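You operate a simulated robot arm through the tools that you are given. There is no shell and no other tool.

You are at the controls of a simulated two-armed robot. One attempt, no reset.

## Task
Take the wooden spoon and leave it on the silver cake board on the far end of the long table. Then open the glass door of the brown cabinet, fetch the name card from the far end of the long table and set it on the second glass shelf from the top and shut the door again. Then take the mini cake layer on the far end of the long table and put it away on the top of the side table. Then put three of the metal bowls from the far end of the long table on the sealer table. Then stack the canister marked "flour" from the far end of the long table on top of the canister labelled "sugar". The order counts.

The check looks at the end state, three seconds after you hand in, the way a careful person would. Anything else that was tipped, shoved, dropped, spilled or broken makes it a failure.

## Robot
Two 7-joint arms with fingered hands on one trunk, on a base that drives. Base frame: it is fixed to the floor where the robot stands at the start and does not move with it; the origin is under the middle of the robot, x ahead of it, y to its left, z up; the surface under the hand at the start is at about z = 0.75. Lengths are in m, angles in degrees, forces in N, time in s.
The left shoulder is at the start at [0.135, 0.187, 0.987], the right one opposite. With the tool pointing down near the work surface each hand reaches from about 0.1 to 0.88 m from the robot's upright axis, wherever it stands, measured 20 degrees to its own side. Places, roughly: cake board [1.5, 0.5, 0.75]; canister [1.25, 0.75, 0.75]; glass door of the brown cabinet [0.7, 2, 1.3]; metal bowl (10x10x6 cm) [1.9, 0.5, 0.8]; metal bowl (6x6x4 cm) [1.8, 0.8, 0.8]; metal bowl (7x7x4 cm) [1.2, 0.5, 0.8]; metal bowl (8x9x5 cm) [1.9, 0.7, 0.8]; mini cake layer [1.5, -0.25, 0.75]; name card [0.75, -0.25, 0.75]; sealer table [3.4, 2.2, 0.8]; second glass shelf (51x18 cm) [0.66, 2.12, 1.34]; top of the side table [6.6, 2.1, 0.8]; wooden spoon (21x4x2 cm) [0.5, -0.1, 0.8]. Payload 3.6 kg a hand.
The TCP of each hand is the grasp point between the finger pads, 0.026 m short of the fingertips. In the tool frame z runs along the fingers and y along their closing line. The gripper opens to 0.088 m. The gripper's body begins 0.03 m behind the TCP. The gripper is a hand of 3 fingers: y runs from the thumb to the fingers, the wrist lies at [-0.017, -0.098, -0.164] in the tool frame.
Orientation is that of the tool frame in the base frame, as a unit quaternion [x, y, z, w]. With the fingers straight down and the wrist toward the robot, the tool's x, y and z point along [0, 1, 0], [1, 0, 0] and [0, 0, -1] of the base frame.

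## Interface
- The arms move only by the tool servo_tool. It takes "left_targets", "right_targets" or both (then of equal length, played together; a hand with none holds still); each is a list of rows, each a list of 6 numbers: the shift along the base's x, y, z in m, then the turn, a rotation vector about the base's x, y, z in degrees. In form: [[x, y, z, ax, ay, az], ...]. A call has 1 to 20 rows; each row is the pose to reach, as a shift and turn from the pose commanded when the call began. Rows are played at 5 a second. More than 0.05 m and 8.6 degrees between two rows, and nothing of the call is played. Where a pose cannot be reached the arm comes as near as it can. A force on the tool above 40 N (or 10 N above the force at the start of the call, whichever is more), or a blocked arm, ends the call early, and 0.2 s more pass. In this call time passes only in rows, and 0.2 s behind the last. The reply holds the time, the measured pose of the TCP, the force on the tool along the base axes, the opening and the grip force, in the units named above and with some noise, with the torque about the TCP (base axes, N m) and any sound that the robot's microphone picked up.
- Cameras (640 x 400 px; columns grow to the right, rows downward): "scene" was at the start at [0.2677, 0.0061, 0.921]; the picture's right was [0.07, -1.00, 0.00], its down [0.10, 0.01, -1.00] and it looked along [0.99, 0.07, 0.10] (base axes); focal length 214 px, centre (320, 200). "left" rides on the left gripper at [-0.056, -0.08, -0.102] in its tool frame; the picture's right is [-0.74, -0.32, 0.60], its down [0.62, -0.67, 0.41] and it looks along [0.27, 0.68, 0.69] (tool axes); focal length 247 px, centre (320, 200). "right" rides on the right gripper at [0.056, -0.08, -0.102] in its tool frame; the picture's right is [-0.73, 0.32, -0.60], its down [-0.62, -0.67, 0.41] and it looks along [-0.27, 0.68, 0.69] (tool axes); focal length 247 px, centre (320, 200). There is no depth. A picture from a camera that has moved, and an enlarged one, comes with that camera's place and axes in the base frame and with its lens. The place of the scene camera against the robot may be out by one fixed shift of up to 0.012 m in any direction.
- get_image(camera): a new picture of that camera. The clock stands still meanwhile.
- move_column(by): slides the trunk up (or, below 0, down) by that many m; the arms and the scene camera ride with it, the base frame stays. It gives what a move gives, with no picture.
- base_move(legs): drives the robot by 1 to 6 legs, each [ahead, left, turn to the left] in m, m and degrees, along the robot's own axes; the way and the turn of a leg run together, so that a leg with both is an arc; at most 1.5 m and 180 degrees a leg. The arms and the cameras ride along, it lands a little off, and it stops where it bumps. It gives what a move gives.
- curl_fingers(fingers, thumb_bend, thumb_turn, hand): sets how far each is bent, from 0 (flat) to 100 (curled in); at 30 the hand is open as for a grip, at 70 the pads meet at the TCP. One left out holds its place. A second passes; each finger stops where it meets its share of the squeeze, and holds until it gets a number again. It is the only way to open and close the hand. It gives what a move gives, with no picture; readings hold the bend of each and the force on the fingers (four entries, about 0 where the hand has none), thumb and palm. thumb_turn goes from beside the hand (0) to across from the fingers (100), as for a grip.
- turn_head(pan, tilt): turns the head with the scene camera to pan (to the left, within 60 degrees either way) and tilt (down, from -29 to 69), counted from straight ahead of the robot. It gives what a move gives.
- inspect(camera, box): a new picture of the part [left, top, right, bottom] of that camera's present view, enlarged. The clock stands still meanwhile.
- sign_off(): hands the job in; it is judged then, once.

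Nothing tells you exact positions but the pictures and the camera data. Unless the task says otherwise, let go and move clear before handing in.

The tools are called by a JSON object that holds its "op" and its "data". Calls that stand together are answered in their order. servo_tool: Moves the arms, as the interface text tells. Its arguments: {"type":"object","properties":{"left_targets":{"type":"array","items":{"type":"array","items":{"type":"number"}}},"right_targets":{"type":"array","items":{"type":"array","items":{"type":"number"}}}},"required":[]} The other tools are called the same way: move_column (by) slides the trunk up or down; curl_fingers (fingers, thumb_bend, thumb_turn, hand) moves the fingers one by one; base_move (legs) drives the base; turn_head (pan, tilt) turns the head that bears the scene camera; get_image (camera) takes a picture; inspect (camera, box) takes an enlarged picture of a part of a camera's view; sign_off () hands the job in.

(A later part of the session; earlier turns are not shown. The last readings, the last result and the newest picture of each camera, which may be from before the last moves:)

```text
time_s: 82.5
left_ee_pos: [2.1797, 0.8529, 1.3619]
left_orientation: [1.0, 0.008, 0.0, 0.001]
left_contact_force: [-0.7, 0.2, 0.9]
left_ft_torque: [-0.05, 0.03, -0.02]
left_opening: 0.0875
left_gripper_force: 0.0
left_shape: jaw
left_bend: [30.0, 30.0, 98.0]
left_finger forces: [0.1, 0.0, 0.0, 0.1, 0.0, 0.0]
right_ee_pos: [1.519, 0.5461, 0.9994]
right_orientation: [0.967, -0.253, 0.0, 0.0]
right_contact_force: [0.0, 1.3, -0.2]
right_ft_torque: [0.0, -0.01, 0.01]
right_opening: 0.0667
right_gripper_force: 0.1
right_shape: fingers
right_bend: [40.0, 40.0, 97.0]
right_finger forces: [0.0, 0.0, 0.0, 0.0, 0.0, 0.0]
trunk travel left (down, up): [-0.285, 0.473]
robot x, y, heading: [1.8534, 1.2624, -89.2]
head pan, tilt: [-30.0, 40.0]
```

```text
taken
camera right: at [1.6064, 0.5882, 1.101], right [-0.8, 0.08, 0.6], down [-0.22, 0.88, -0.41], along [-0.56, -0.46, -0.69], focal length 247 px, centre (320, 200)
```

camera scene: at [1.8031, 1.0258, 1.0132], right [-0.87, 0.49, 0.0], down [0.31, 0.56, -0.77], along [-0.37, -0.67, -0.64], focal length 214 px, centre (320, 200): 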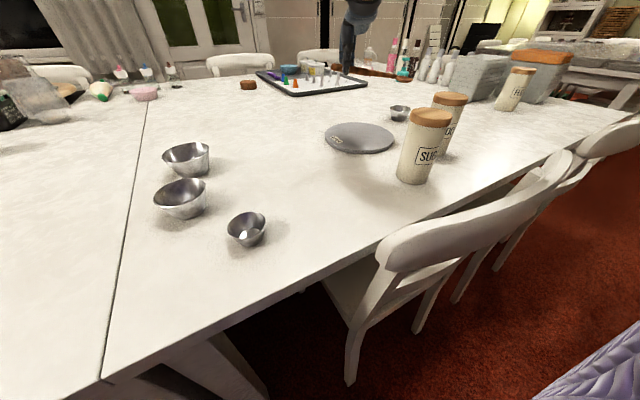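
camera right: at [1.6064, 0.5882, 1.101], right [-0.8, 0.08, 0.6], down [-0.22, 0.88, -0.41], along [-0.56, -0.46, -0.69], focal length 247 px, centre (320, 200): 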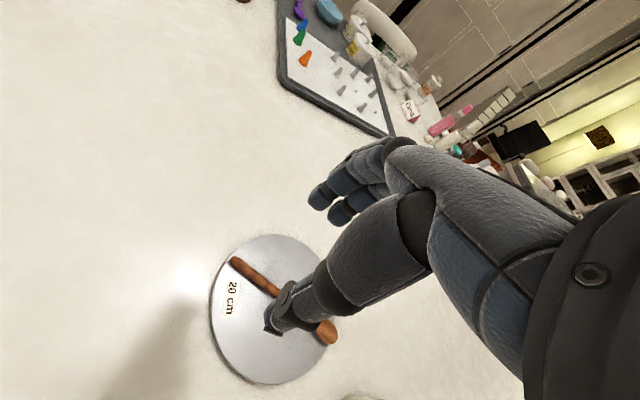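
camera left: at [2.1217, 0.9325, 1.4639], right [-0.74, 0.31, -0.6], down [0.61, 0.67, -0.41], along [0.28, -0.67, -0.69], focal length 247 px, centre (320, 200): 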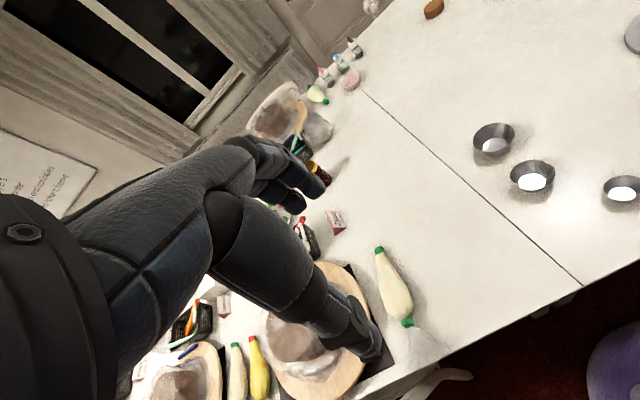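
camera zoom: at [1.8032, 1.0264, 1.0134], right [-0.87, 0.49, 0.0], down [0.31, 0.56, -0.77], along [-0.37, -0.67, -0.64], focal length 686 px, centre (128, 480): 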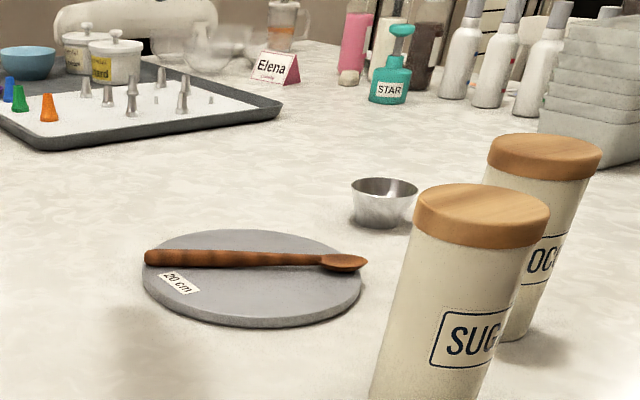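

The spoon rests on the board. Next is the cabinet door: I'll tuck the right hand in, back out into the aisle, and turn to face the cabinet.

{"op": "servo_tool", "data": {"right_targets": [[0.02, 0.035, 0.012, 0, 0, 3], [0.04, 0.07, 0.024, 0, 0, 6], [0.06, 0.105, 0.036, 0, 0, 9], [0.08, 0.14, 0.048, 0, 0, 12], [0.1, 0.175, 0.06, 0, 0, 15], [0.12, 0.21, 0.072, 0, 0, 18], [0.14, 0.245, 0.084, 0, 0, 21], [0.16, 0.28, 0.096, 0, 0, 24], [0.18, 0.315, 0.11, 0, 0, 27], [0.2, 0.345, 0.12, 0, 0, 30]]}}

{"op": "base_move", "data": {"legs": [[-0.16, 0, 0], [0, 0, -90]]}}

{"op": "turn_head", "data": {"pan": -20, "tilt": 10}}

{"op": "get_image", "data": {"camera": "scene"}}

```text
time_s: 84.8
left_ee_pos: [2.1799, 0.8529, 1.3613]
left_orientation: [1.0, 0.008, 0.0, 0.001]
left_contact_force: [0.0, -0.3, -0.3]
left_ft_torque: [-0.01, 0.01, -0.04]
left_opening: 0.0877
left_gripper_force: 0.0
left_shape: jaw
left_bend: [30.0, 30.0, 98.0]
left_finger forces: [0.1, 0.1, 0.1, 0.1, 0.0, 0.1]
right_ee_pos: [1.7171, 0.8897, 1.1197]
right_orientation: [1.0, 0.007, -0.002, 0.0]
right_contact_force: [0.3, 0.1, -0.6]
right_ft_torque: [0.02, 0.02, 0.01]
right_opening: 0.0667
right_gripper_force: 0.1
right_shape: fingers
right_bend: [40.0, 40.0, 97.0]
right_finger forces: [0.0, 0.0, 0.1, 0.0, 0.0, 0.1]
trunk travel left (down, up): [-0.285, 0.473]
robot x, y, heading: [1.8523, 1.2604, -89.2]
head pan, tilt: [-30.0, 40.0]
```

```text
time_s: 90.0
left_ee_pos: [1.4402, 1.0917, 1.3615]
left_orientation: [0.712, -0.703, 0.0, 0.0]
left_contact_force: [1.2, 0.4, 0.7]
left_ft_torque: [-0.03, -0.06, 0.0]
left_opening: 0.0877
left_gripper_force: 0.1
left_shape: jaw
left_bend: [30.0, 30.0, 98.0]
left_finger forces: [0.0, 0.0, 0.0, 0.0, 0.1, 0.0]
right_ee_pos: [1.4771, 1.5529, 1.1194]
right_orientation: [0.711, -0.703, 0.0, 0.0]
right_contact_force: [0.2, -0.2, -0.1]
right_ft_torque: [-0.01, 0.02, -0.02]
right_opening: 0.0662
right_gripper_force: 0.0
right_shape: fingers
right_bend: [40.0, 40.0, 97.0]
right_finger forces: [0.0, 0.0, 0.1, 0.1, 0.1, 0.1]
trunk travel left (down, up): [-0.285, 0.473]
robot x, y, heading: [1.8488, 1.4207, -179.2]
head pan, tilt: [-30.0, 40.0]
```

```text
time_s: 90.9
left_ee_pos: [1.4403, 1.0904, 1.3609]
left_orientation: [0.711, -0.703, 0.0, 0.001]
left_contact_force: [-0.4, -1.1, -0.5]
left_ft_torque: [-0.01, 0.02, 0.02]
left_opening: 0.088
left_gripper_force: 0.0
left_shape: jaw
left_bend: [30.0, 30.0, 98.0]
left_finger forces: [0.1, 0.1, 0.0, 0.0, 0.0, 0.0]
right_ee_pos: [1.4776, 1.5537, 1.1195]
right_orientation: [0.712, -0.703, 0.001, 0.0]
right_contact_force: [-0.5, -0.7, -0.2]
right_ft_torque: [0.0, 0.0, -0.01]
right_opening: 0.0668
right_gripper_force: 0.0
right_shape: fingers
right_bend: [40.0, 40.0, 97.0]
right_finger forces: [0.1, 0.1, 0.1, 0.0, 0.0, 0.0]
trunk travel left (down, up): [-0.285, 0.473]
robot x, y, heading: [1.8457, 1.4192, -179.6]
head pan, tilt: [-20.0, 10.0]
```

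```text
taken
camera scene: at [1.5919, 1.4476, 1.0608], right [0.33, 0.94, 0.0], down [0.16, -0.06, -0.98], along [-0.93, 0.33, -0.17], focal length 214 px, centre (320, 200)
```

scene: 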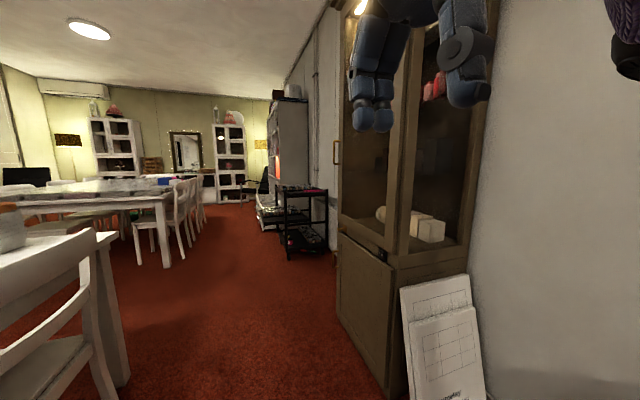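

The cabinet's door handle is on its far (-x) side near z≈1.1, so the hinge is on the +x side. Some boards also lean against the cabinet's right side. I'll drive in front of it and turn to face it.

{"op": "base_move", "data": {"legs": [[1.3, 0.07, 0], [0, 0, -90]]}}

{"op": "turn_head", "data": {"pan": 0, "tilt": -5}}

{"op": "get_image", "data": {"camera": "scene"}}

{"op": "get_image", "data": {"camera": "left"}}

```text
time_s: 101.4
left_ee_pos: [0.2193, 1.7512, 1.3613]
left_orientation: [0.003, 1.0, 0.0, -0.001]
left_contact_force: [-0.2, 0.2, 0.1]
left_ft_torque: [0.0, 0.01, 0.03]
left_opening: 0.0877
left_gripper_force: 0.1
left_shape: jaw
left_bend: [30.0, 30.0, 98.0]
left_finger forces: [0.0, 0.0, 0.1, 0.1, 0.0, 0.1]
right_ee_pos: [0.6803, 1.7053, 1.1206]
right_orientation: [0.003, 1.0, 0.0, 0.0]
right_contact_force: [0.4, -0.5, 0.5]
right_ft_torque: [0.01, 0.01, -0.02]
right_opening: 0.0664
right_gripper_force: 0.0
right_shape: fingers
right_bend: [40.0, 40.0, 97.0]
right_finger forces: [0.0, 0.0, 0.1, 0.0, 0.0, 0.1]
trunk travel left (down, up): [-0.285, 0.473]
robot x, y, heading: [0.5414, 1.3344, 89.7]
head pan, tilt: [-20.0, 10.0]
```

```text
time_s: 102.2
left_ee_pos: [0.2194, 1.751, 1.3607]
left_orientation: [0.002, 1.0, 0.0, 0.0]
left_contact_force: [-0.4, -0.2, -0.5]
left_ft_torque: [0.02, 0.04, 0.0]
left_opening: 0.0877
left_gripper_force: 0.1
left_shape: jaw
left_bend: [30.0, 30.0, 98.0]
left_finger forces: [0.1, 0.0, 0.0, 0.0, 0.0, 0.1]
right_ee_pos: [0.6801, 1.7045, 1.1191]
right_orientation: [0.002, 1.0, 0.0, 0.001]
right_contact_force: [-0.5, -0.8, -1.1]
right_ft_torque: [0.0, -0.01, -0.04]
right_opening: 0.0666
right_gripper_force: 0.0
right_shape: fingers
right_bend: [40.0, 40.0, 97.0]
right_finger forces: [0.0, 0.1, 0.0, 0.0, 0.1, 0.0]
trunk travel left (down, up): [-0.285, 0.473]
robot x, y, heading: [0.5373, 1.3332, 89.7]
head pan, tilt: [0.0, -5.0]
```

```text
taken
camera scene: at [0.5326, 1.584, 1.0846], right [1.0, -0.01, 0.0], down [0.0, 0.09, -1.0], along [0.01, 1.0, 0.09], focal length 214 px, centre (320, 200)
```

scene: 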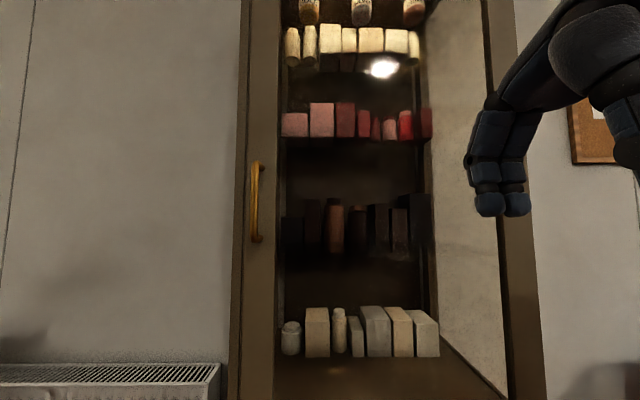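

```text
taken
camera left: at [0.2754, 1.6713, 1.4639], right [0.73, -0.32, -0.6], down [-0.63, -0.66, -0.41], along [-0.26, 0.68, -0.69], focal length 247 px, centre (320, 200)
```

left: 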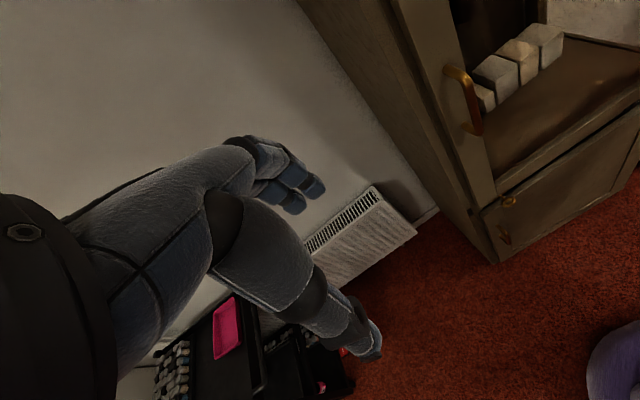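

I'm facing the cabinet. The brass bar handle is vertical at about (0.43, 1.97), z 1.04–1.19. First I'll lower the right hand out of the door's swing, then turn the left hand so its fingers point forward to pinch the bar.

{"op": "servo_tool", "data": {"right_targets": [[0.012, -0.016, -0.04, 0, 0, 0], [0.024, -0.032, -0.08, 0, 0, 0], [0.036, -0.048, -0.12, 0, 0, 0], [0.048, -0.064, -0.16, 0, 0, 0], [0.06, -0.08, -0.2, 0, 0, 0], [0.072, -0.096, -0.24, 0, 0, 0], [0.084, -0.112, -0.28, 0, 0, 0], [0.096, -0.128, -0.32, 0, 0, 0], [0.108, -0.144, -0.36, 0, 0, 0], [0.12, -0.16, -0.4, 0, 0, 0], [0.132, -0.176, -0.44, 0, 0, 0], [0.14, -0.185, -0.47, 0, 0, 0]]}}

{"op": "servo_tool", "data": {"left_targets": [[0.013, 0.005, -0.016, 4.62, -4.62, 4.62], [0.026, 0.01, -0.032, 9.24, -9.24, 9.24], [0.039, 0.015, -0.048, 13.86, -13.86, 13.86], [0.052, 0.02, -0.064, 18.48, -18.48, 18.48], [0.065, 0.025, -0.08, 23.1, -23.1, 23.1], [0.078, 0.03, -0.096, 27.72, -27.72, 27.72], [0.091, 0.035, -0.112, 32.34, -32.34, 32.34], [0.104, 0.04, -0.128, 36.96, -36.96, 36.96], [0.117, 0.045, -0.144, 41.58, -41.58, 41.58], [0.13, 0.05, -0.16, 46.2, -46.2, 46.2], [0.143, 0.055, -0.176, 50.82, -50.82, 50.82], [0.156, 0.06, -0.192, 55.44, -55.44, 55.44], [0.169, 0.065, -0.208, 60.06, -60.06, 60.06], [0.182, 0.07, -0.224, 64.68, -64.68, 64.68], [0.2, 0.075, -0.24, 69.28, -69.28, 69.28]]}}

{"op": "get_image", "data": {"camera": "scene"}}

{"op": "get_image", "data": {"camera": "left"}}

```text
time_s: 104.8
left_ee_pos: [0.2203, 1.7519, 1.3605]
left_orientation: [0.002, 1.0, 0.001, 0.0]
left_contact_force: [0.5, 0.0, -0.5]
left_ft_torque: [0.01, -0.02, -0.05]
left_opening: 0.0876
left_gripper_force: 0.0
left_shape: jaw
left_bend: [30.0, 30.0, 98.0]
left_finger forces: [0.1, 0.0, 0.0, 0.1, 0.0, 0.0]
right_ee_pos: [0.7315, 1.6923, 0.826]
right_orientation: [0.003, 1.0, 0.0, 0.0]
right_contact_force: [0.0, -0.1, -0.1]
right_ft_torque: [-0.01, -0.01, 0.01]
right_opening: 0.0668
right_gripper_force: 0.0
right_shape: fingers
right_bend: [40.0, 40.0, 98.0]
right_finger forces: [0.0, 0.0, 0.0, 0.1, 0.1, 0.1]
right hand out of reach, approached as far as the arm can: row 1, 2, 3, 4, 5, 6, 7, 8, 9, 10, 11, 12
trunk travel left (down, up): [-0.285, 0.473]
robot x, y, heading: [0.5401, 1.3366, 89.8]
head pan, tilt: [0.0, -5.0]
```

```text
time_s: 108.0
left_ee_pos: [0.3381, 1.9158, 1.1462]
left_orientation: [-0.468, 0.581, 0.47, 0.472]
left_contact_force: [1.1, 0.4, -0.7]
left_ft_torque: [0.02, 0.01, -0.02]
left_opening: 0.0876
left_gripper_force: 0.1
left_shape: jaw
left_bend: [30.0, 30.0, 98.0]
left_finger forces: [0.1, 0.1, 0.0, 0.0, 0.0, 0.0]
left hand out of reach, approached as far as the arm can: row 10, 11, 12, 13, 14, 15
right_ee_pos: [0.7315, 1.6931, 0.8259]
right_orientation: [0.003, 1.0, -0.001, 0.0]
right_contact_force: [-1.0, 0.3, 0.1]
right_ft_torque: [-0.01, 0.0, 0.03]
right_opening: 0.0669
right_gripper_force: 0.0
right_shape: fingers
right_bend: [40.0, 40.0, 98.0]
right_finger forces: [0.0, 0.0, 0.0, 0.0, 0.1, 0.1]
trunk travel left (down, up): [-0.285, 0.473]
robot x, y, heading: [0.5409, 1.3353, 89.6]
head pan, tilt: [0.0, -5.0]
```

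```text
taken
camera scene: at [0.5325, 1.5842, 1.0846], right [1.0, -0.01, 0.0], down [0.0, 0.09, -1.0], along [0.01, 1.0, 0.09], focal length 214 px, centre (320, 200)
```

scene: 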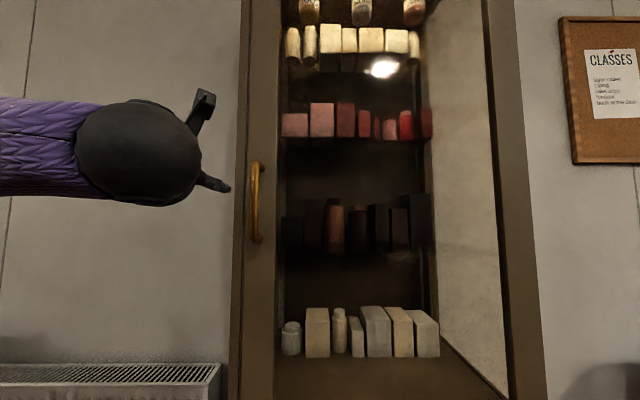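

```text
taken
camera left: at [0.4115, 1.8119, 1.205], right [0.47, 0.63, 0.63], down [0.63, 0.26, -0.73], along [-0.62, 0.73, -0.27], focal length 247 px, centre (320, 200)
```

left: 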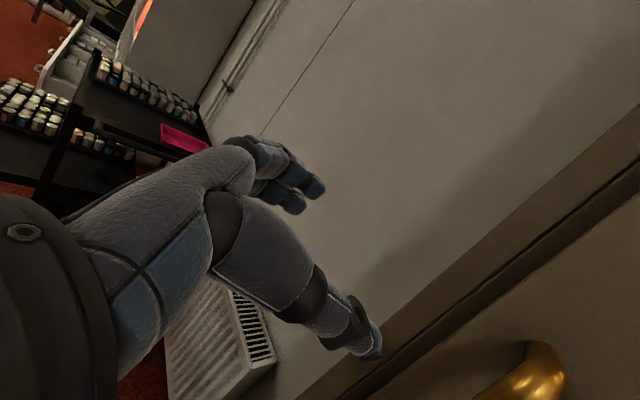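

The left arm could not reach that wrist pose. Before trying a better grip direction, I'll look closely at the handle.

{"op": "inspect", "data": {"camera": "scene", "box": [220, 140, 300, 260]}}

{"op": "servo_tool", "data": {"left_targets": [[-0.03, -0.03, 0.0, 0, 0, 0], [-0.07, -0.06, 0.0, 0, 0, 0], [-0.11, -0.09, 0.0, 0, 0, 0]]}}

{"op": "get_image", "data": {"camera": "left"}}

{"op": "get_image", "data": {"camera": "right"}}

```text
3.33 times, centred on (260, 200) of scene
camera zoom: at [0.5325, 1.5842, 1.0846], right [1.0, -0.01, 0.0], down [0.0, 0.09, -1.0], along [0.01, 1.0, 0.09], focal length 715 px, centre (520, 200)
```

zoom: 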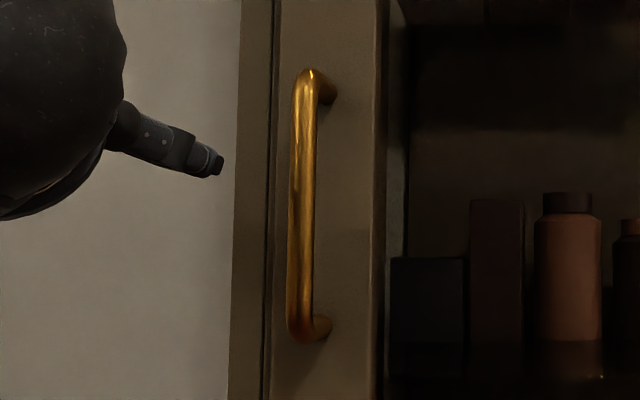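

```text
time_s: 108.8
left_ee_pos: [0.2265, 1.8296, 1.1444]
left_orientation: [-0.467, 0.581, 0.471, 0.472]
left_contact_force: [-0.6, 0.7, -0.5]
left_ft_torque: [-0.02, -0.03, -0.01]
left_opening: 0.0879
left_gripper_force: 0.0
left_shape: jaw
left_bend: [30.0, 30.0, 98.0]
left_finger forces: [0.0, 0.0, 0.0, 0.0, 0.1, 0.0]
left hand out of reach, approached as far as the arm can: row 1, 3
right_ee_pos: [0.7299, 1.6909, 0.8263]
right_orientation: [0.002, 1.0, 0.0, 0.0]
right_contact_force: [-0.2, -0.4, 0.0]
right_ft_torque: [-0.02, 0.02, -0.02]
right_opening: 0.0667
right_gripper_force: 0.1
right_shape: fingers
right_bend: [40.0, 40.0, 98.0]
right_finger forces: [0.0, 0.0, 0.0, 0.0, 0.0, 0.0]
trunk travel left (down, up): [-0.285, 0.473]
robot x, y, heading: [0.5392, 1.337, 89.7]
head pan, tilt: [0.0, -5.0]
```

```text
taken
camera left: at [0.3007, 1.7254, 1.2044], right [0.47, 0.63, 0.63], down [0.63, 0.26, -0.73], along [-0.62, 0.73, -0.27], focal length 247 px, centre (320, 200)
```

left: 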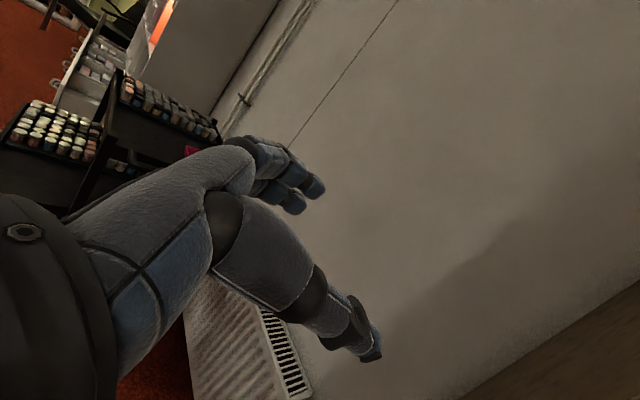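

```text
taken
camera right: at [0.6733, 1.6121, 0.9277], right [0.74, 0.31, 0.6], down [0.62, -0.67, -0.41], along [0.27, 0.67, -0.69], focal length 247 px, centre (320, 200)
```

right: 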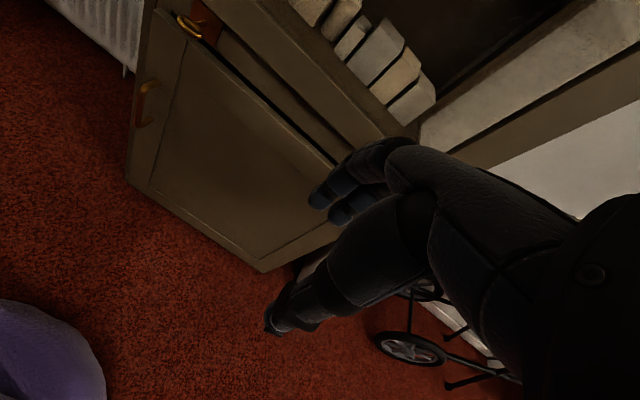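

There is a small brass fitting near the bottom of the glass door around z≈0.65; I'll check that it isn't a lock before pulling.

{"op": "turn_head", "data": {"pan": 5, "tilt": 35}}

{"op": "get_image", "data": {"camera": "scene"}}

{"op": "inspect", "data": {"camera": "scene", "box": [220, 100, 420, 225]}}

```text
time_s: 109.9
left_ee_pos: [0.2271, 1.8311, 1.1452]
left_orientation: [-0.467, 0.582, 0.47, 0.472]
left_contact_force: [-0.1, 0.7, -0.1]
left_ft_torque: [0.01, -0.05, 0.0]
left_opening: 0.0879
left_gripper_force: 0.1
left_shape: jaw
left_bend: [30.0, 30.0, 98.0]
left_finger forces: [0.0, 0.1, 0.0, 0.0, 0.0, 0.0]
right_ee_pos: [0.7313, 1.6927, 0.8262]
right_orientation: [0.003, 1.0, -0.001, -0.001]
right_contact_force: [-0.5, -0.8, 0.5]
right_ft_torque: [0.02, 0.01, 0.02]
right_opening: 0.0668
right_gripper_force: 0.1
right_shape: fingers
right_bend: [40.0, 40.0, 98.0]
right_finger forces: [0.0, 0.1, 0.0, 0.0, 0.1, 0.0]
trunk travel left (down, up): [-0.285, 0.473]
robot x, y, heading: [0.5404, 1.3376, 89.4]
head pan, tilt: [5.0, 35.0]
```

```text
taken
camera scene: at [0.5248, 1.5842, 1.0208], right [1.0, 0.08, 0.0], down [0.05, -0.57, -0.82], along [-0.07, 0.82, -0.57], focal length 214 px, centre (320, 200)
```

scene: 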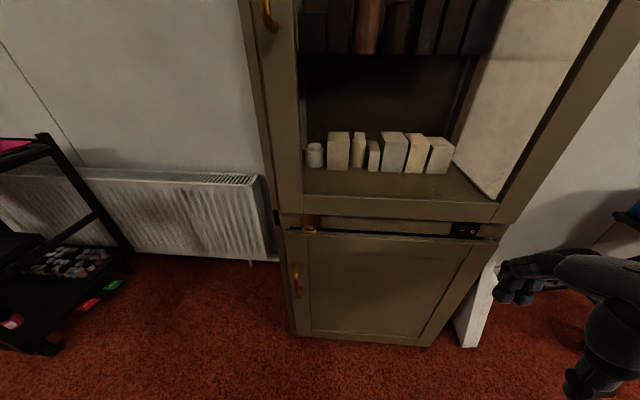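

```text
3.20 times, centred on (320, 162) of scene
camera zoom: at [0.5248, 1.5842, 1.0208], right [1.0, 0.08, 0.0], down [0.05, -0.57, -0.82], along [-0.07, 0.82, -0.57], focal length 686 px, centre (320, 320)
```

zoom: 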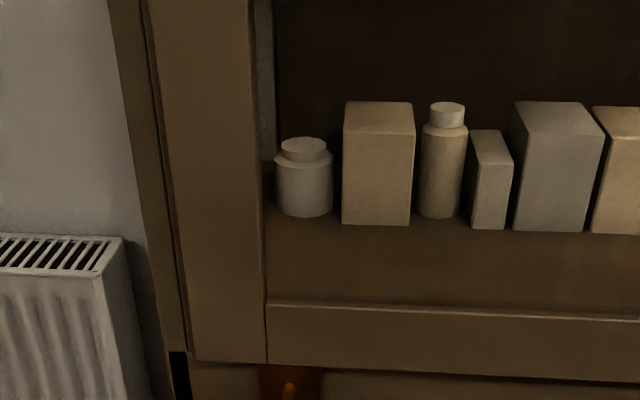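

{"op": "inspect", "data": {"camera": "scene", "box": [270, 190, 380, 260]}}

{"op": "inspect", "data": {"camera": "scene", "box": [420, 190, 530, 260]}}

```text
5.71 times, centred on (325, 225) of scene
camera zoom: at [0.5248, 1.5842, 1.0208], right [1.0, 0.08, 0.0], down [0.05, -0.57, -0.82], along [-0.07, 0.82, -0.57], focal length 1226 px, centre (291, 57)
```

zoom: 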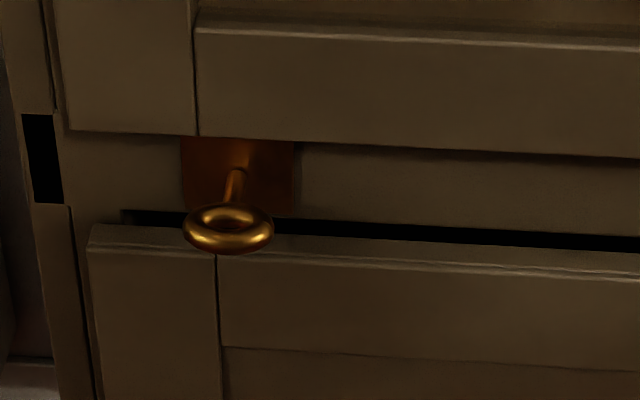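

```text
5.71 times, centred on (475, 225) of scene
camera zoom: at [0.5248, 1.5842, 1.0208], right [1.0, 0.08, 0.0], down [0.05, -0.57, -0.82], along [-0.07, 0.82, -0.57], focal length 1226 px, centre (-566, 57)
```

zoom: 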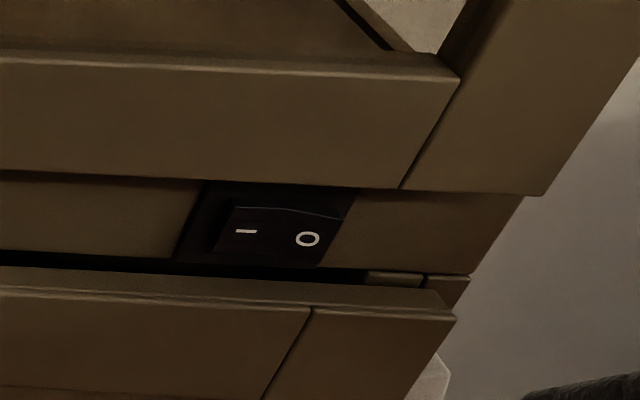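

That's a key in a lock plate plus a light switch; I'll try the door first. The bar is at about x=0.42, y=1.968, standing 4 cm off the door. The left hand is already nearly in the right forward-pointing pose, so I'll bring it in front of the bar.

{"op": "servo_tool", "data": {"left_targets": [[0.04, 0.0, -0.005, 1, -1, 1], [0.08, 0.0, -0.01, 2, -2, 2], [0.12, 0.01, -0.015, 3, -3, 3], [0.16, 0.02, -0.02, 4.5, -4.5, 4.5], [0.194, 0.04, -0.025, 6, -6, 6]]}}

{"op": "turn_head", "data": {"pan": 5, "tilt": 5}}

{"op": "get_image", "data": {"camera": "scene"}}

{"op": "get_image", "data": {"camera": "left"}}

```text
time_s: 111.1
left_ee_pos: [0.4217, 1.8715, 1.1238]
left_orientation: [-0.496, 0.506, 0.5, 0.499]
left_contact_force: [0.4, -0.9, 0.2]
left_ft_torque: [0.02, 0.0, -0.01]
left_opening: 0.0878
left_gripper_force: 0.1
left_shape: jaw
left_bend: [30.0, 30.0, 98.0]
left_finger forces: [0.0, 0.0, 0.0, 0.0, 0.0, 0.0]
right_ee_pos: [0.7319, 1.6921, 0.8254]
right_orientation: [0.003, 1.0, -0.001, 0.001]
right_contact_force: [0.2, 0.3, 0.3]
right_ft_torque: [-0.06, 0.02, 0.03]
right_opening: 0.0668
right_gripper_force: 0.1
right_shape: fingers
right_bend: [40.0, 40.0, 98.0]
right_finger forces: [0.0, 0.1, 0.0, 0.1, 0.1, 0.0]
trunk travel left (down, up): [-0.285, 0.473]
robot x, y, heading: [0.5369, 1.3406, 89.9]
head pan, tilt: [5.0, 35.0]
```

```text
time_s: 112.0
left_ee_pos: [0.4212, 1.87, 1.1235]
left_orientation: [-0.496, 0.505, 0.499, 0.5]
left_contact_force: [-0.1, 0.2, 0.9]
left_ft_torque: [0.0, 0.0, -0.01]
left_opening: 0.088
left_gripper_force: 0.1
left_shape: jaw
left_bend: [30.0, 30.0, 98.0]
left_finger forces: [0.1, 0.1, 0.0, 0.0, 0.0, 0.1]
right_ee_pos: [0.7318, 1.6929, 0.826]
right_orientation: [0.003, 1.0, 0.0, 0.0]
right_contact_force: [0.2, 0.2, -0.3]
right_ft_torque: [0.03, 0.02, 0.0]
right_opening: 0.067
right_gripper_force: 0.0
right_shape: fingers
right_bend: [40.0, 40.0, 98.0]
right_finger forces: [0.0, 0.0, 0.0, 0.0, 0.0, 0.0]
trunk travel left (down, up): [-0.285, 0.473]
robot x, y, heading: [0.5408, 1.3362, 89.8]
head pan, tilt: [5.0, 5.0]
```

```text
taken
camera scene: at [0.5246, 1.588, 1.0689], right [1.0, 0.08, 0.0], down [0.01, -0.09, -1.0], along [-0.08, 0.99, -0.09], focal length 214 px, centre (320, 200)
```

scene: 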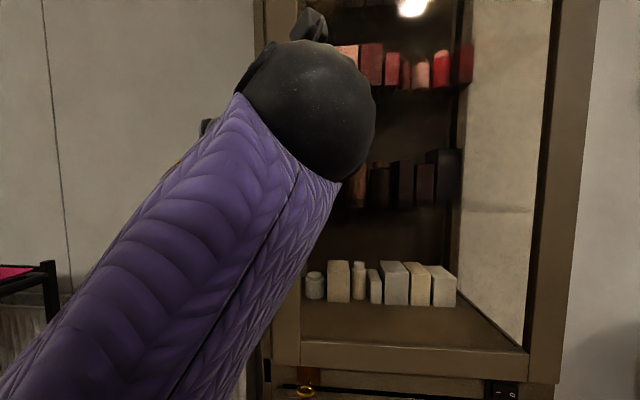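

```text
taken
camera left: at [0.5004, 1.7687, 1.1793], right [0.33, 0.6, 0.73], down [0.66, 0.4, -0.63], along [-0.67, 0.69, -0.26], focal length 247 px, centre (320, 200)
```

left: 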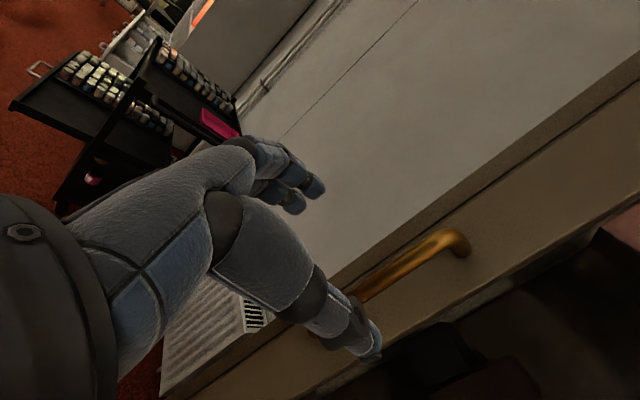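

The hand is now squarely in front of the bar (x≈0.427). Moving forward so the fingers straddle it, then closing.

{"op": "servo_tool", "data": {"left_targets": [[0.005, 0.04, 0, 0, 0, 0], [0.005, 0.07, 0, 0, 0, 0], [0.005, 0.09, 0, 0, 0, 0], [0.005, 0.098, 0, 0, 0, 0]]}}

{"op": "get_image", "data": {"camera": "left"}}

```text
time_s: 113.0
left_ee_pos: [0.4116, 1.9665, 1.1227]
left_orientation: [-0.491, 0.506, 0.517, 0.486]
left_contact_force: [-3.5, -34.9, -1.7]
left_ft_torque: [-0.03, 0.12, -1.58]
left_opening: 0.088
left_gripper_force: 0.1
left_shape: jaw
left_bend: [30.0, 25.0, 99.0]
left_finger forces: [0.0, 0.1, 0.0, 0.0, 36.0, 0.0]
right_ee_pos: [0.7313, 1.6888, 0.8279]
right_orientation: [0.003, 1.0, 0.002, 0.0]
right_contact_force: [-0.4, 0.5, 0.4]
right_ft_torque: [0.01, 0.01, -0.02]
right_opening: 0.0667
right_gripper_force: 0.1
right_shape: fingers
right_bend: [40.0, 40.0, 98.0]
right_finger forces: [0.0, 0.0, 0.0, 0.0, 0.0, 0.1]
trunk travel left (down, up): [-0.285, 0.473]
robot x, y, heading: [0.5418, 1.3368, 89.6]
head pan, tilt: [5.0, 5.0]
```

```text
taken
camera left: at [0.4952, 1.8665, 1.1748], right [0.34, 0.6, 0.72], down [0.63, 0.43, -0.65], along [-0.7, 0.68, -0.23], focal length 247 px, centre (320, 200)
```

left: 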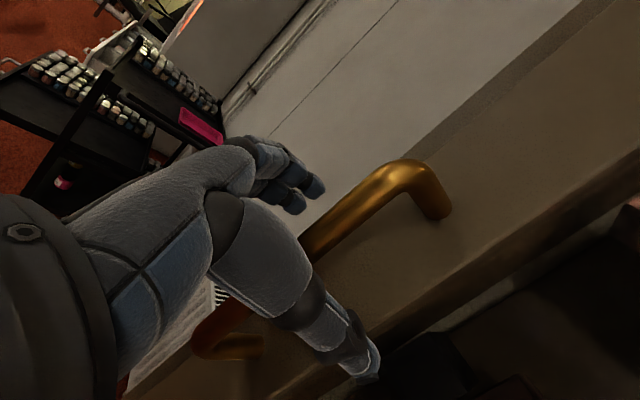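

The thumb tip just touched the door face. I'll back off about 1.5 cm and close around the bar.

{"op": "servo_tool", "data": {"left_targets": [[0.012, -0.016, 0, 0, 0, 0]]}}

{"op": "curl_fingers", "data": {"hand": "left", "fingers": 60, "thumb_bend": 60}}

{"op": "get_image", "data": {"camera": "left"}}

```text
time_s: 113.4
left_ee_pos: [0.4209, 1.9586, 1.138]
left_orientation: [-0.487, 0.497, 0.521, 0.494]
left_contact_force: [-0.4, -0.2, 0.1]
left_ft_torque: [-0.02, 0.0, -0.02]
left_opening: 0.0877
left_gripper_force: 0.1
left_shape: jaw
left_bend: [30.0, 30.0, 98.0]
left_finger forces: [0.1, 0.0, 0.0, 0.0, 0.0, 0.1]
right_ee_pos: [0.7321, 1.6924, 0.8258]
right_orientation: [0.003, 1.0, -0.001, 0.0]
right_contact_force: [0.5, -0.5, 0.1]
right_ft_torque: [0.02, 0.0, -0.01]
right_opening: 0.067
right_gripper_force: 0.0
right_shape: fingers
right_bend: [40.0, 40.0, 98.0]
right_finger forces: [0.0, 0.0, 0.0, 0.0, 0.0, 0.0]
trunk travel left (down, up): [-0.285, 0.473]
robot x, y, heading: [0.5446, 1.3378, 89.6]
head pan, tilt: [5.0, 5.0]
```

```text
time_s: 114.4
left_ee_pos: [0.423, 1.9551, 1.1378]
left_orientation: [-0.485, 0.498, 0.523, 0.493]
left_contact_force: [6.1, -10.6, 1.2]
left_ft_torque: [0.02, 0.01, -0.43]
left_opening: 0.0391
left_gripper_force: 5.9
left_shape: fingers
left_bend: [58.0, 51.0, 97.0]
left_finger forces: [0.9, 0.8, 0.0, 0.0, 10.5, 0.1]
right_ee_pos: [0.7305, 1.6916, 0.8264]
right_orientation: [0.003, 1.0, 0.002, 0.0]
right_contact_force: [0.6, -0.4, 0.5]
right_ft_torque: [0.02, 0.0, -0.02]
right_opening: 0.0669
right_gripper_force: 0.2
right_shape: fingers
right_bend: [40.0, 40.0, 98.0]
right_finger forces: [0.0, 0.0, 0.0, 0.0, 0.0, 0.1]
trunk travel left (down, up): [-0.285, 0.473]
robot x, y, heading: [0.5383, 1.3375, 89.8]
head pan, tilt: [5.0, 5.0]
```

```text
taken
camera left: at [0.5072, 1.8537, 1.1866], right [0.34, 0.58, 0.74], down [0.63, 0.44, -0.64], along [-0.7, 0.68, -0.21], focal length 247 px, centre (320, 200)
```

left: 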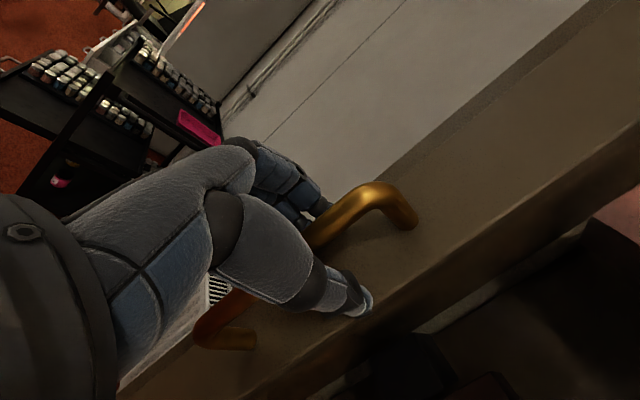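

{"op": "servo_tool", "data": {"left_targets": [[0.0, -0.012, 0, 0, 0, 0]]}}

{"op": "curl_fingers", "data": {"hand": "left", "fingers": 72, "thumb_bend": 72}}

{"op": "get_image", "data": {"camera": "left"}}

```text
time_s: 115.0
left_ee_pos: [0.4204, 1.9475, 1.1498]
left_orientation: [-0.48, 0.491, 0.532, 0.496]
left_contact_force: [6.3, 1.4, -3.3]
left_ft_torque: [0.02, 0.07, 0.07]
left_opening: 0.0284
left_gripper_force: 2.5
left_shape: fingers
left_bend: [60.0, 57.0, 98.0]
left_finger forces: [0.0, 0.0, 0.0, 0.0, 6.2, 0.0]
right_ee_pos: [0.732, 1.6925, 0.8255]
right_orientation: [0.003, 1.0, -0.001, -0.001]
right_contact_force: [1.0, 0.6, 0.5]
right_ft_torque: [0.02, 0.0, 0.03]
right_opening: 0.0667
right_gripper_force: 0.0
right_shape: fingers
right_bend: [40.0, 40.0, 98.0]
right_finger forces: [0.1, 0.0, 0.1, 0.0, 0.0, 0.0]
trunk travel left (down, up): [-0.285, 0.473]
robot x, y, heading: [0.5418, 1.3403, 89.4]
head pan, tilt: [5.0, 5.0]
stopped in row 1 (left hand): the arm was blocked; the commanded pose is now the measured one
```

```text
time_s: 116.0
left_ee_pos: [0.422, 1.9473, 1.149]
left_orientation: [-0.479, 0.491, 0.533, 0.496]
left_contact_force: [16.9, 2.9, -4.4]
left_ft_torque: [0.06, 0.07, 0.18]
left_opening: 0.0088
left_gripper_force: 8.9
left_shape: fingers
left_bend: [72.0, 66.0, 98.0]
left_finger forces: [0.0, 0.1, 0.1, 0.1, 17.8, 0.0]
right_ee_pos: [0.7319, 1.6928, 0.8251]
right_orientation: [0.002, 1.0, 0.0, -0.003]
right_contact_force: [0.0, 0.4, -0.2]
right_ft_torque: [0.02, 0.03, -0.01]
right_opening: 0.0668
right_gripper_force: 0.1
right_shape: fingers
right_bend: [40.0, 40.0, 98.0]
right_finger forces: [0.0, 0.0, 0.1, 0.0, 0.0, 0.0]
trunk travel left (down, up): [-0.285, 0.473]
robot x, y, heading: [0.5401, 1.3385, 89.4]
head pan, tilt: [5.0, 5.0]
```

```text
taken
camera left: at [0.5065, 1.8454, 1.1968], right [0.34, 0.57, 0.75], down [0.62, 0.46, -0.63], along [-0.7, 0.68, -0.2], focal length 247 px, centre (320, 200)
```

left: 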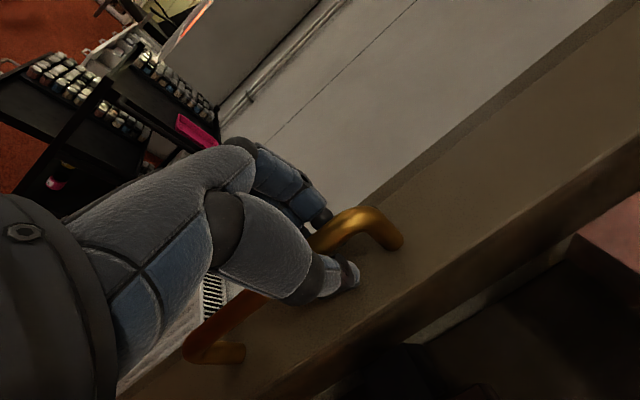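

The thumb presses the bar and the fingers are curling round the other side. I'll wrap the fingers further and try a short pull.

{"op": "curl_fingers", "data": {"hand": "left", "fingers": 90}}

{"op": "servo_tool", "data": {"left_targets": [[0.0, -0.012, 0, 0, 0, 0], [0.0, -0.024, 0, 0, 0, 0], [0.001, -0.036, 0, 0, 0, 0]]}}

{"op": "get_image", "data": {"camera": "left"}}

{"op": "get_image", "data": {"camera": "scene"}}

```text
time_s: 117.0
left_ee_pos: [0.4212, 1.9468, 1.1493]
left_orientation: [-0.48, 0.491, 0.532, 0.496]
left_contact_force: [15.2, 5.1, -1.5]
left_ft_torque: [-0.05, 0.02, 0.17]
left_opening: 0.0068
left_gripper_force: 14.8
left_shape: fingers
left_bend: [86.0, 66.0, 98.0]
left_finger forces: [12.4, 1.7, 0.0, 0.0, 16.2, 0.0]
right_ee_pos: [0.7327, 1.6919, 0.8256]
right_orientation: [0.003, 1.0, -0.001, -0.001]
right_contact_force: [-0.6, 0.4, 0.5]
right_ft_torque: [-0.02, 0.03, 0.03]
right_opening: 0.0671
right_gripper_force: 0.0
right_shape: fingers
right_bend: [40.0, 40.0, 98.0]
right_finger forces: [0.0, 0.0, 0.0, 0.0, 0.1, 0.0]
trunk travel left (down, up): [-0.285, 0.473]
robot x, y, heading: [0.5411, 1.3343, 89.7]
head pan, tilt: [5.0, 5.0]
```

```text
time_s: 117.5
left_ee_pos: [0.4184, 1.9402, 1.1591]
left_orientation: [-0.475, 0.49, 0.54, 0.492]
left_contact_force: [23.5, 3.6, -20.6]
left_ft_torque: [0.14, 0.4, 0.27]
left_opening: 0.0134
left_gripper_force: 21.5
left_shape: fingers
left_bend: [87.0, 63.0, 100.0]
left_finger forces: [10.0, 0.9, 0.1, 0.0, 32.5, 0.0]
right_ee_pos: [0.7345, 1.6923, 0.8244]
right_orientation: [0.004, 1.0, 0.0, -0.001]
right_contact_force: [-0.3, -0.3, -0.3]
right_ft_torque: [-0.01, -0.04, 0.01]
right_opening: 0.0667
right_gripper_force: 0.1
right_shape: fingers
right_bend: [40.0, 40.0, 98.0]
right_finger forces: [0.0, 0.1, 0.1, 0.0, 0.1, 0.0]
trunk travel left (down, up): [-0.285, 0.473]
robot x, y, heading: [0.5385, 1.337, 89.4]
head pan, tilt: [5.0, 5.0]
stopped in row 2 (left hand): the force on the tool passed its limit at 42 N (the readings are from after the stop); the commanded pose is now the measured one
```

```text
taken
camera left: at [0.5032, 1.8379, 1.2036], right [0.35, 0.56, 0.75], down [0.61, 0.48, -0.63], along [-0.71, 0.68, -0.18], focal length 247 px, centre (320, 200)
```

left: 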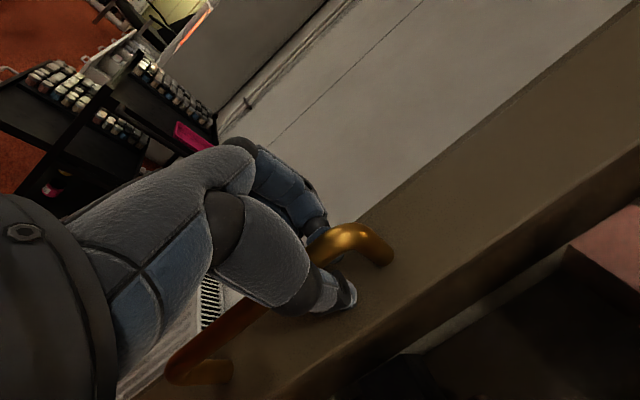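

```text
taken
camera scene: at [0.528, 1.5898, 1.0684], right [1.0, 0.08, 0.0], down [0.0, -0.09, -1.0], along [-0.08, 0.99, -0.09], focal length 214 px, centre (320, 200)
```

scene: 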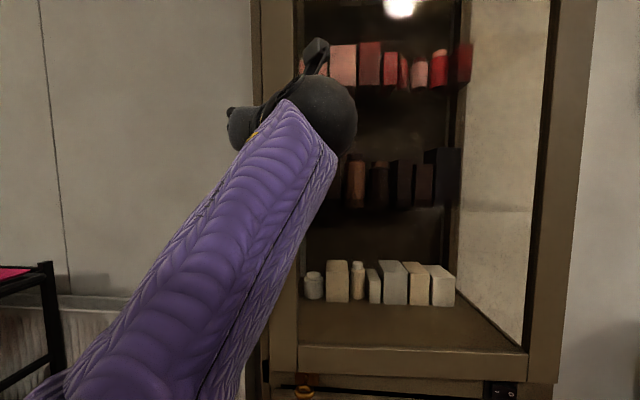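

The arm is cramped this close in, so pulling lifts the hand instead. I'll release, retreat, reposition the base farther back and left, and grip again with room to pull.

{"op": "curl_fingers", "data": {"hand": "left", "fingers": 30, "thumb_bend": 30}}

{"op": "servo_tool", "data": {"left_targets": [[0.0, -0.02, 0, 0, 0, 0], [0.0, -0.05, 0, 0, 0, 0], [0.0, -0.08, -0.01, 0, 0, 0]]}}

{"op": "get_image", "data": {"camera": "left"}}

```text
time_s: 118.5
left_ee_pos: [0.41, 1.9365, 1.161]
left_orientation: [-0.476, 0.484, 0.544, 0.494]
left_contact_force: [0.0, -0.5, 0.2]
left_ft_torque: [0.0, -0.03, 0.0]
left_opening: 0.0877
left_gripper_force: 0.1
left_shape: fingers
left_bend: [30.0, 30.0, 98.0]
left_finger forces: [0.0, 0.1, 0.1, 0.0, 0.0, 0.1]
right_ee_pos: [0.7307, 1.6915, 0.8251]
right_orientation: [0.004, 1.0, 0.0, 0.0]
right_contact_force: [0.0, -0.4, -0.1]
right_ft_torque: [0.01, -0.02, -0.02]
right_opening: 0.0669
right_gripper_force: 0.0
right_shape: fingers
right_bend: [40.0, 40.0, 98.0]
right_finger forces: [0.0, 0.0, 0.0, 0.0, 0.0, 0.0]
trunk travel left (down, up): [-0.285, 0.473]
robot x, y, heading: [0.5362, 1.3335, 89.6]
head pan, tilt: [5.0, 5.0]
```

```text
time_s: 119.3
left_ee_pos: [0.3957, 1.8621, 1.2437]
left_orientation: [-0.424, 0.426, 0.606, 0.521]
left_contact_force: [-1.0, -0.1, -0.6]
left_ft_torque: [-0.02, -0.01, -0.02]
left_opening: 0.0882
left_gripper_force: 0.2
left_shape: fingers
left_bend: [30.0, 30.0, 97.0]
left_finger forces: [0.0, 0.1, 0.0, 0.1, 0.0, 0.0]
right_ee_pos: [0.7309, 1.6926, 0.8256]
right_orientation: [0.004, 1.0, 0.0, -0.001]
right_contact_force: [-0.5, -0.2, 0.1]
right_ft_torque: [0.0, 0.03, 0.02]
right_opening: 0.0669
right_gripper_force: 0.1
right_shape: fingers
right_bend: [40.0, 40.0, 98.0]
right_finger forces: [0.1, 0.0, 0.1, 0.0, 0.0, 0.0]
trunk travel left (down, up): [-0.285, 0.473]
robot x, y, heading: [0.5407, 1.3338, 89.7]
head pan, tilt: [5.0, 5.0]
stopped in row 3 (left hand): the arm was blocked; the commanded pose is now the measured one
```

```text
taken
camera left: at [0.4877, 1.7578, 1.2648], right [0.35, 0.41, 0.85], down [0.57, 0.62, -0.53], along [-0.74, 0.67, -0.02], focal length 247 px, centre (320, 200)
```

left: 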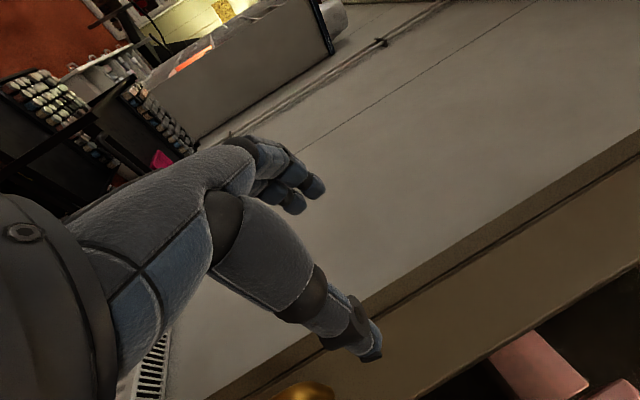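

{"op": "base_move", "data": {"legs": [[0, 0.1, 0], [-0.1, 0, 0]]}}

{"op": "get_image", "data": {"camera": "scene"}}

```text
time_s: 121.2
left_ee_pos: [0.2972, 1.7619, 1.2446]
left_orientation: [-0.424, 0.427, 0.605, 0.522]
left_contact_force: [0.3, 0.5, -0.3]
left_ft_torque: [0.0, -0.05, -0.02]
left_opening: 0.0881
left_gripper_force: 0.1
left_shape: fingers
left_bend: [30.0, 30.0, 97.0]
left_finger forces: [0.1, 0.1, 0.0, 0.1, 0.1, 0.0]
right_ee_pos: [0.632, 1.592, 0.8258]
right_orientation: [0.002, 1.0, 0.0, 0.001]
right_contact_force: [0.6, -0.5, 0.1]
right_ft_torque: [0.02, 0.05, 0.01]
right_opening: 0.0668
right_gripper_force: 0.1
right_shape: fingers
right_bend: [40.0, 40.0, 98.0]
right_finger forces: [0.0, 0.1, 0.0, 0.1, 0.0, 0.0]
trunk travel left (down, up): [-0.285, 0.473]
robot x, y, heading: [0.4422, 1.2361, 89.8]
head pan, tilt: [5.0, 5.0]
```

```text
taken
camera scene: at [0.4253, 1.4878, 1.0694], right [1.0, 0.08, 0.0], down [0.01, -0.09, -1.0], along [-0.08, 0.99, -0.09], focal length 214 px, centre (320, 200)
```

scene: 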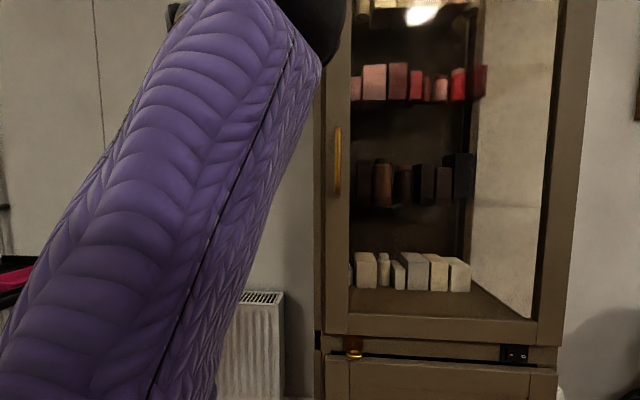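

Now there's more room. Bringing the left hand back to the squared-up pose in front of the bar.

{"op": "servo_tool", "data": {"left_targets": [[0.02, 0.015, -0.027, -3.2, -1, -0.9], [0.045, 0.03, -0.054, -6.4, -2, -1.8], [0.075, 0.05, -0.081, -9.6, -3, -2.7], [0.1, 0.07, -0.108, -12.8, -4, -3.6], [0.128, 0.09, -0.135, -16, -5, -4.6]]}}

{"op": "get_image", "data": {"camera": "left"}}

{"op": "get_image", "data": {"camera": "scene"}}

```text
time_s: 122.4
left_ee_pos: [0.43, 1.8521, 1.1093]
left_orientation: [0.502, -0.501, -0.497, -0.5]
left_contact_force: [0.5, 0.1, 0.4]
left_ft_torque: [0.0, -0.01, 0.02]
left_opening: 0.0881
left_gripper_force: 0.1
left_shape: fingers
left_bend: [30.0, 30.0, 97.0]
left_finger forces: [0.0, 0.1, 0.0, 0.1, 0.0, 0.0]
right_ee_pos: [0.6323, 1.5939, 0.8258]
right_orientation: [0.003, 1.0, 0.0, -0.001]
right_contact_force: [0.6, 0.3, -0.8]
right_ft_torque: [0.0, 0.0, 0.0]
right_opening: 0.0671
right_gripper_force: 0.0
right_shape: fingers
right_bend: [40.0, 40.0, 98.0]
right_finger forces: [0.1, 0.0, 0.0, 0.1, 0.0, 0.0]
trunk travel left (down, up): [-0.285, 0.473]
robot x, y, heading: [0.4405, 1.2349, 89.9]
head pan, tilt: [5.0, 5.0]
```

```text
taken
camera left: at [0.5073, 1.751, 1.1665], right [0.32, 0.6, 0.73], down [0.67, 0.41, -0.62], along [-0.67, 0.69, -0.27], focal length 247 px, centre (320, 200)
```

left: 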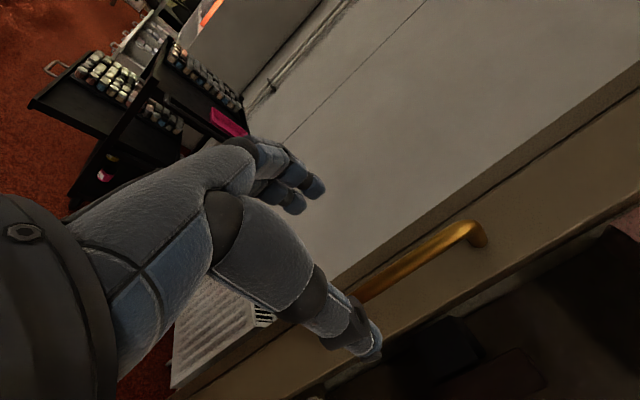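

```text
taken
camera scene: at [0.426, 1.4891, 1.069], right [1.0, 0.08, 0.0], down [0.01, -0.09, -1.0], along [-0.08, 0.99, -0.09], focal length 214 px, centre (320, 200)
```

scene: 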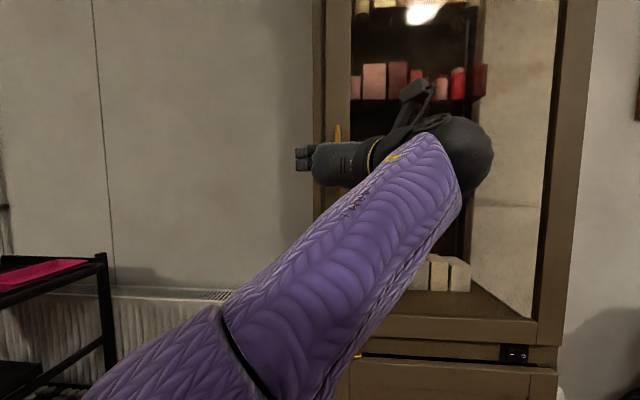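

The pose is exact and the bar is centred at x≈0.43. Advancing to y≈1.945 and closing.

{"op": "servo_tool", "data": {"left_targets": [[0.0, 0.04, 0, 0, 0, 0], [0.0, 0.07, 0, 0, 0, 0], [0.0, 0.085, 0, 0, 0, 0], [0.0, 0.094, 0, 0, 0, 0]]}}

{"op": "curl_fingers", "data": {"hand": "left", "fingers": 60, "thumb_bend": 60}}

{"op": "get_image", "data": {"camera": "left"}}

```text
time_s: 123.4
left_ee_pos: [0.4256, 1.9466, 1.1087]
left_orientation: [0.502, -0.5, -0.499, -0.498]
left_contact_force: [-0.1, -0.2, -0.9]
left_ft_torque: [0.02, -0.01, -0.01]
left_opening: 0.088
left_gripper_force: 0.0
left_shape: fingers
left_bend: [30.0, 30.0, 97.0]
left_finger forces: [0.0, 0.1, 0.1, 0.1, 0.0, 0.1]
right_ee_pos: [0.6324, 1.5921, 0.8259]
right_orientation: [0.003, 1.0, 0.0, 0.0]
right_contact_force: [0.5, 0.4, 0.1]
right_ft_torque: [-0.05, 0.0, 0.02]
right_opening: 0.0667
right_gripper_force: 0.1
right_shape: fingers
right_bend: [40.0, 40.0, 98.0]
right_finger forces: [0.0, 0.0, 0.0, 0.1, 0.0, 0.0]
trunk travel left (down, up): [-0.285, 0.473]
robot x, y, heading: [0.4409, 1.2342, 89.6]
head pan, tilt: [5.0, 5.0]
```

```text
time_s: 124.4
left_ee_pos: [0.4259, 1.9465, 1.1084]
left_orientation: [0.502, -0.5, -0.499, -0.499]
left_contact_force: [0.3, -1.2, 0.1]
left_ft_torque: [-0.02, 0.02, 0.01]
left_opening: 0.0238
left_gripper_force: 0.3
left_shape: fingers
left_bend: [60.0, 60.0, 97.0]
left_finger forces: [0.0, 0.0, 0.1, 0.1, 0.2, 0.1]
right_ee_pos: [0.6311, 1.5923, 0.8252]
right_orientation: [0.004, 1.0, 0.0, 0.001]
right_contact_force: [0.0, 0.8, -0.3]
right_ft_torque: [-0.02, -0.01, -0.01]
right_opening: 0.067
right_gripper_force: 0.0
right_shape: fingers
right_bend: [40.0, 40.0, 98.0]
right_finger forces: [0.0, 0.1, 0.0, 0.1, 0.0, 0.0]
trunk travel left (down, up): [-0.285, 0.473]
robot x, y, heading: [0.4406, 1.2346, 89.7]
head pan, tilt: [5.0, 5.0]
```

```text
taken
camera left: at [0.5054, 1.8455, 1.1666], right [0.32, 0.6, 0.73], down [0.66, 0.41, -0.63], along [-0.68, 0.69, -0.27], focal length 247 px, centre (320, 200)
```

left: 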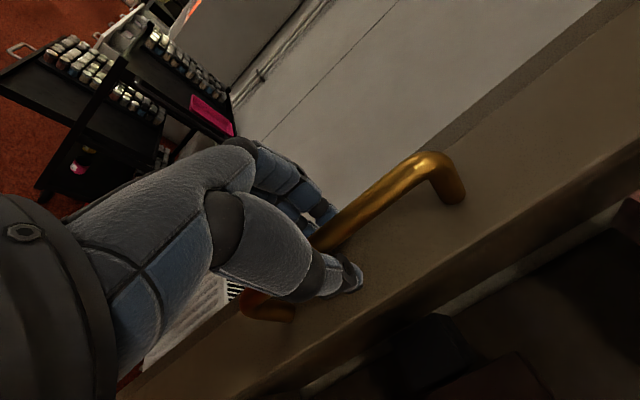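

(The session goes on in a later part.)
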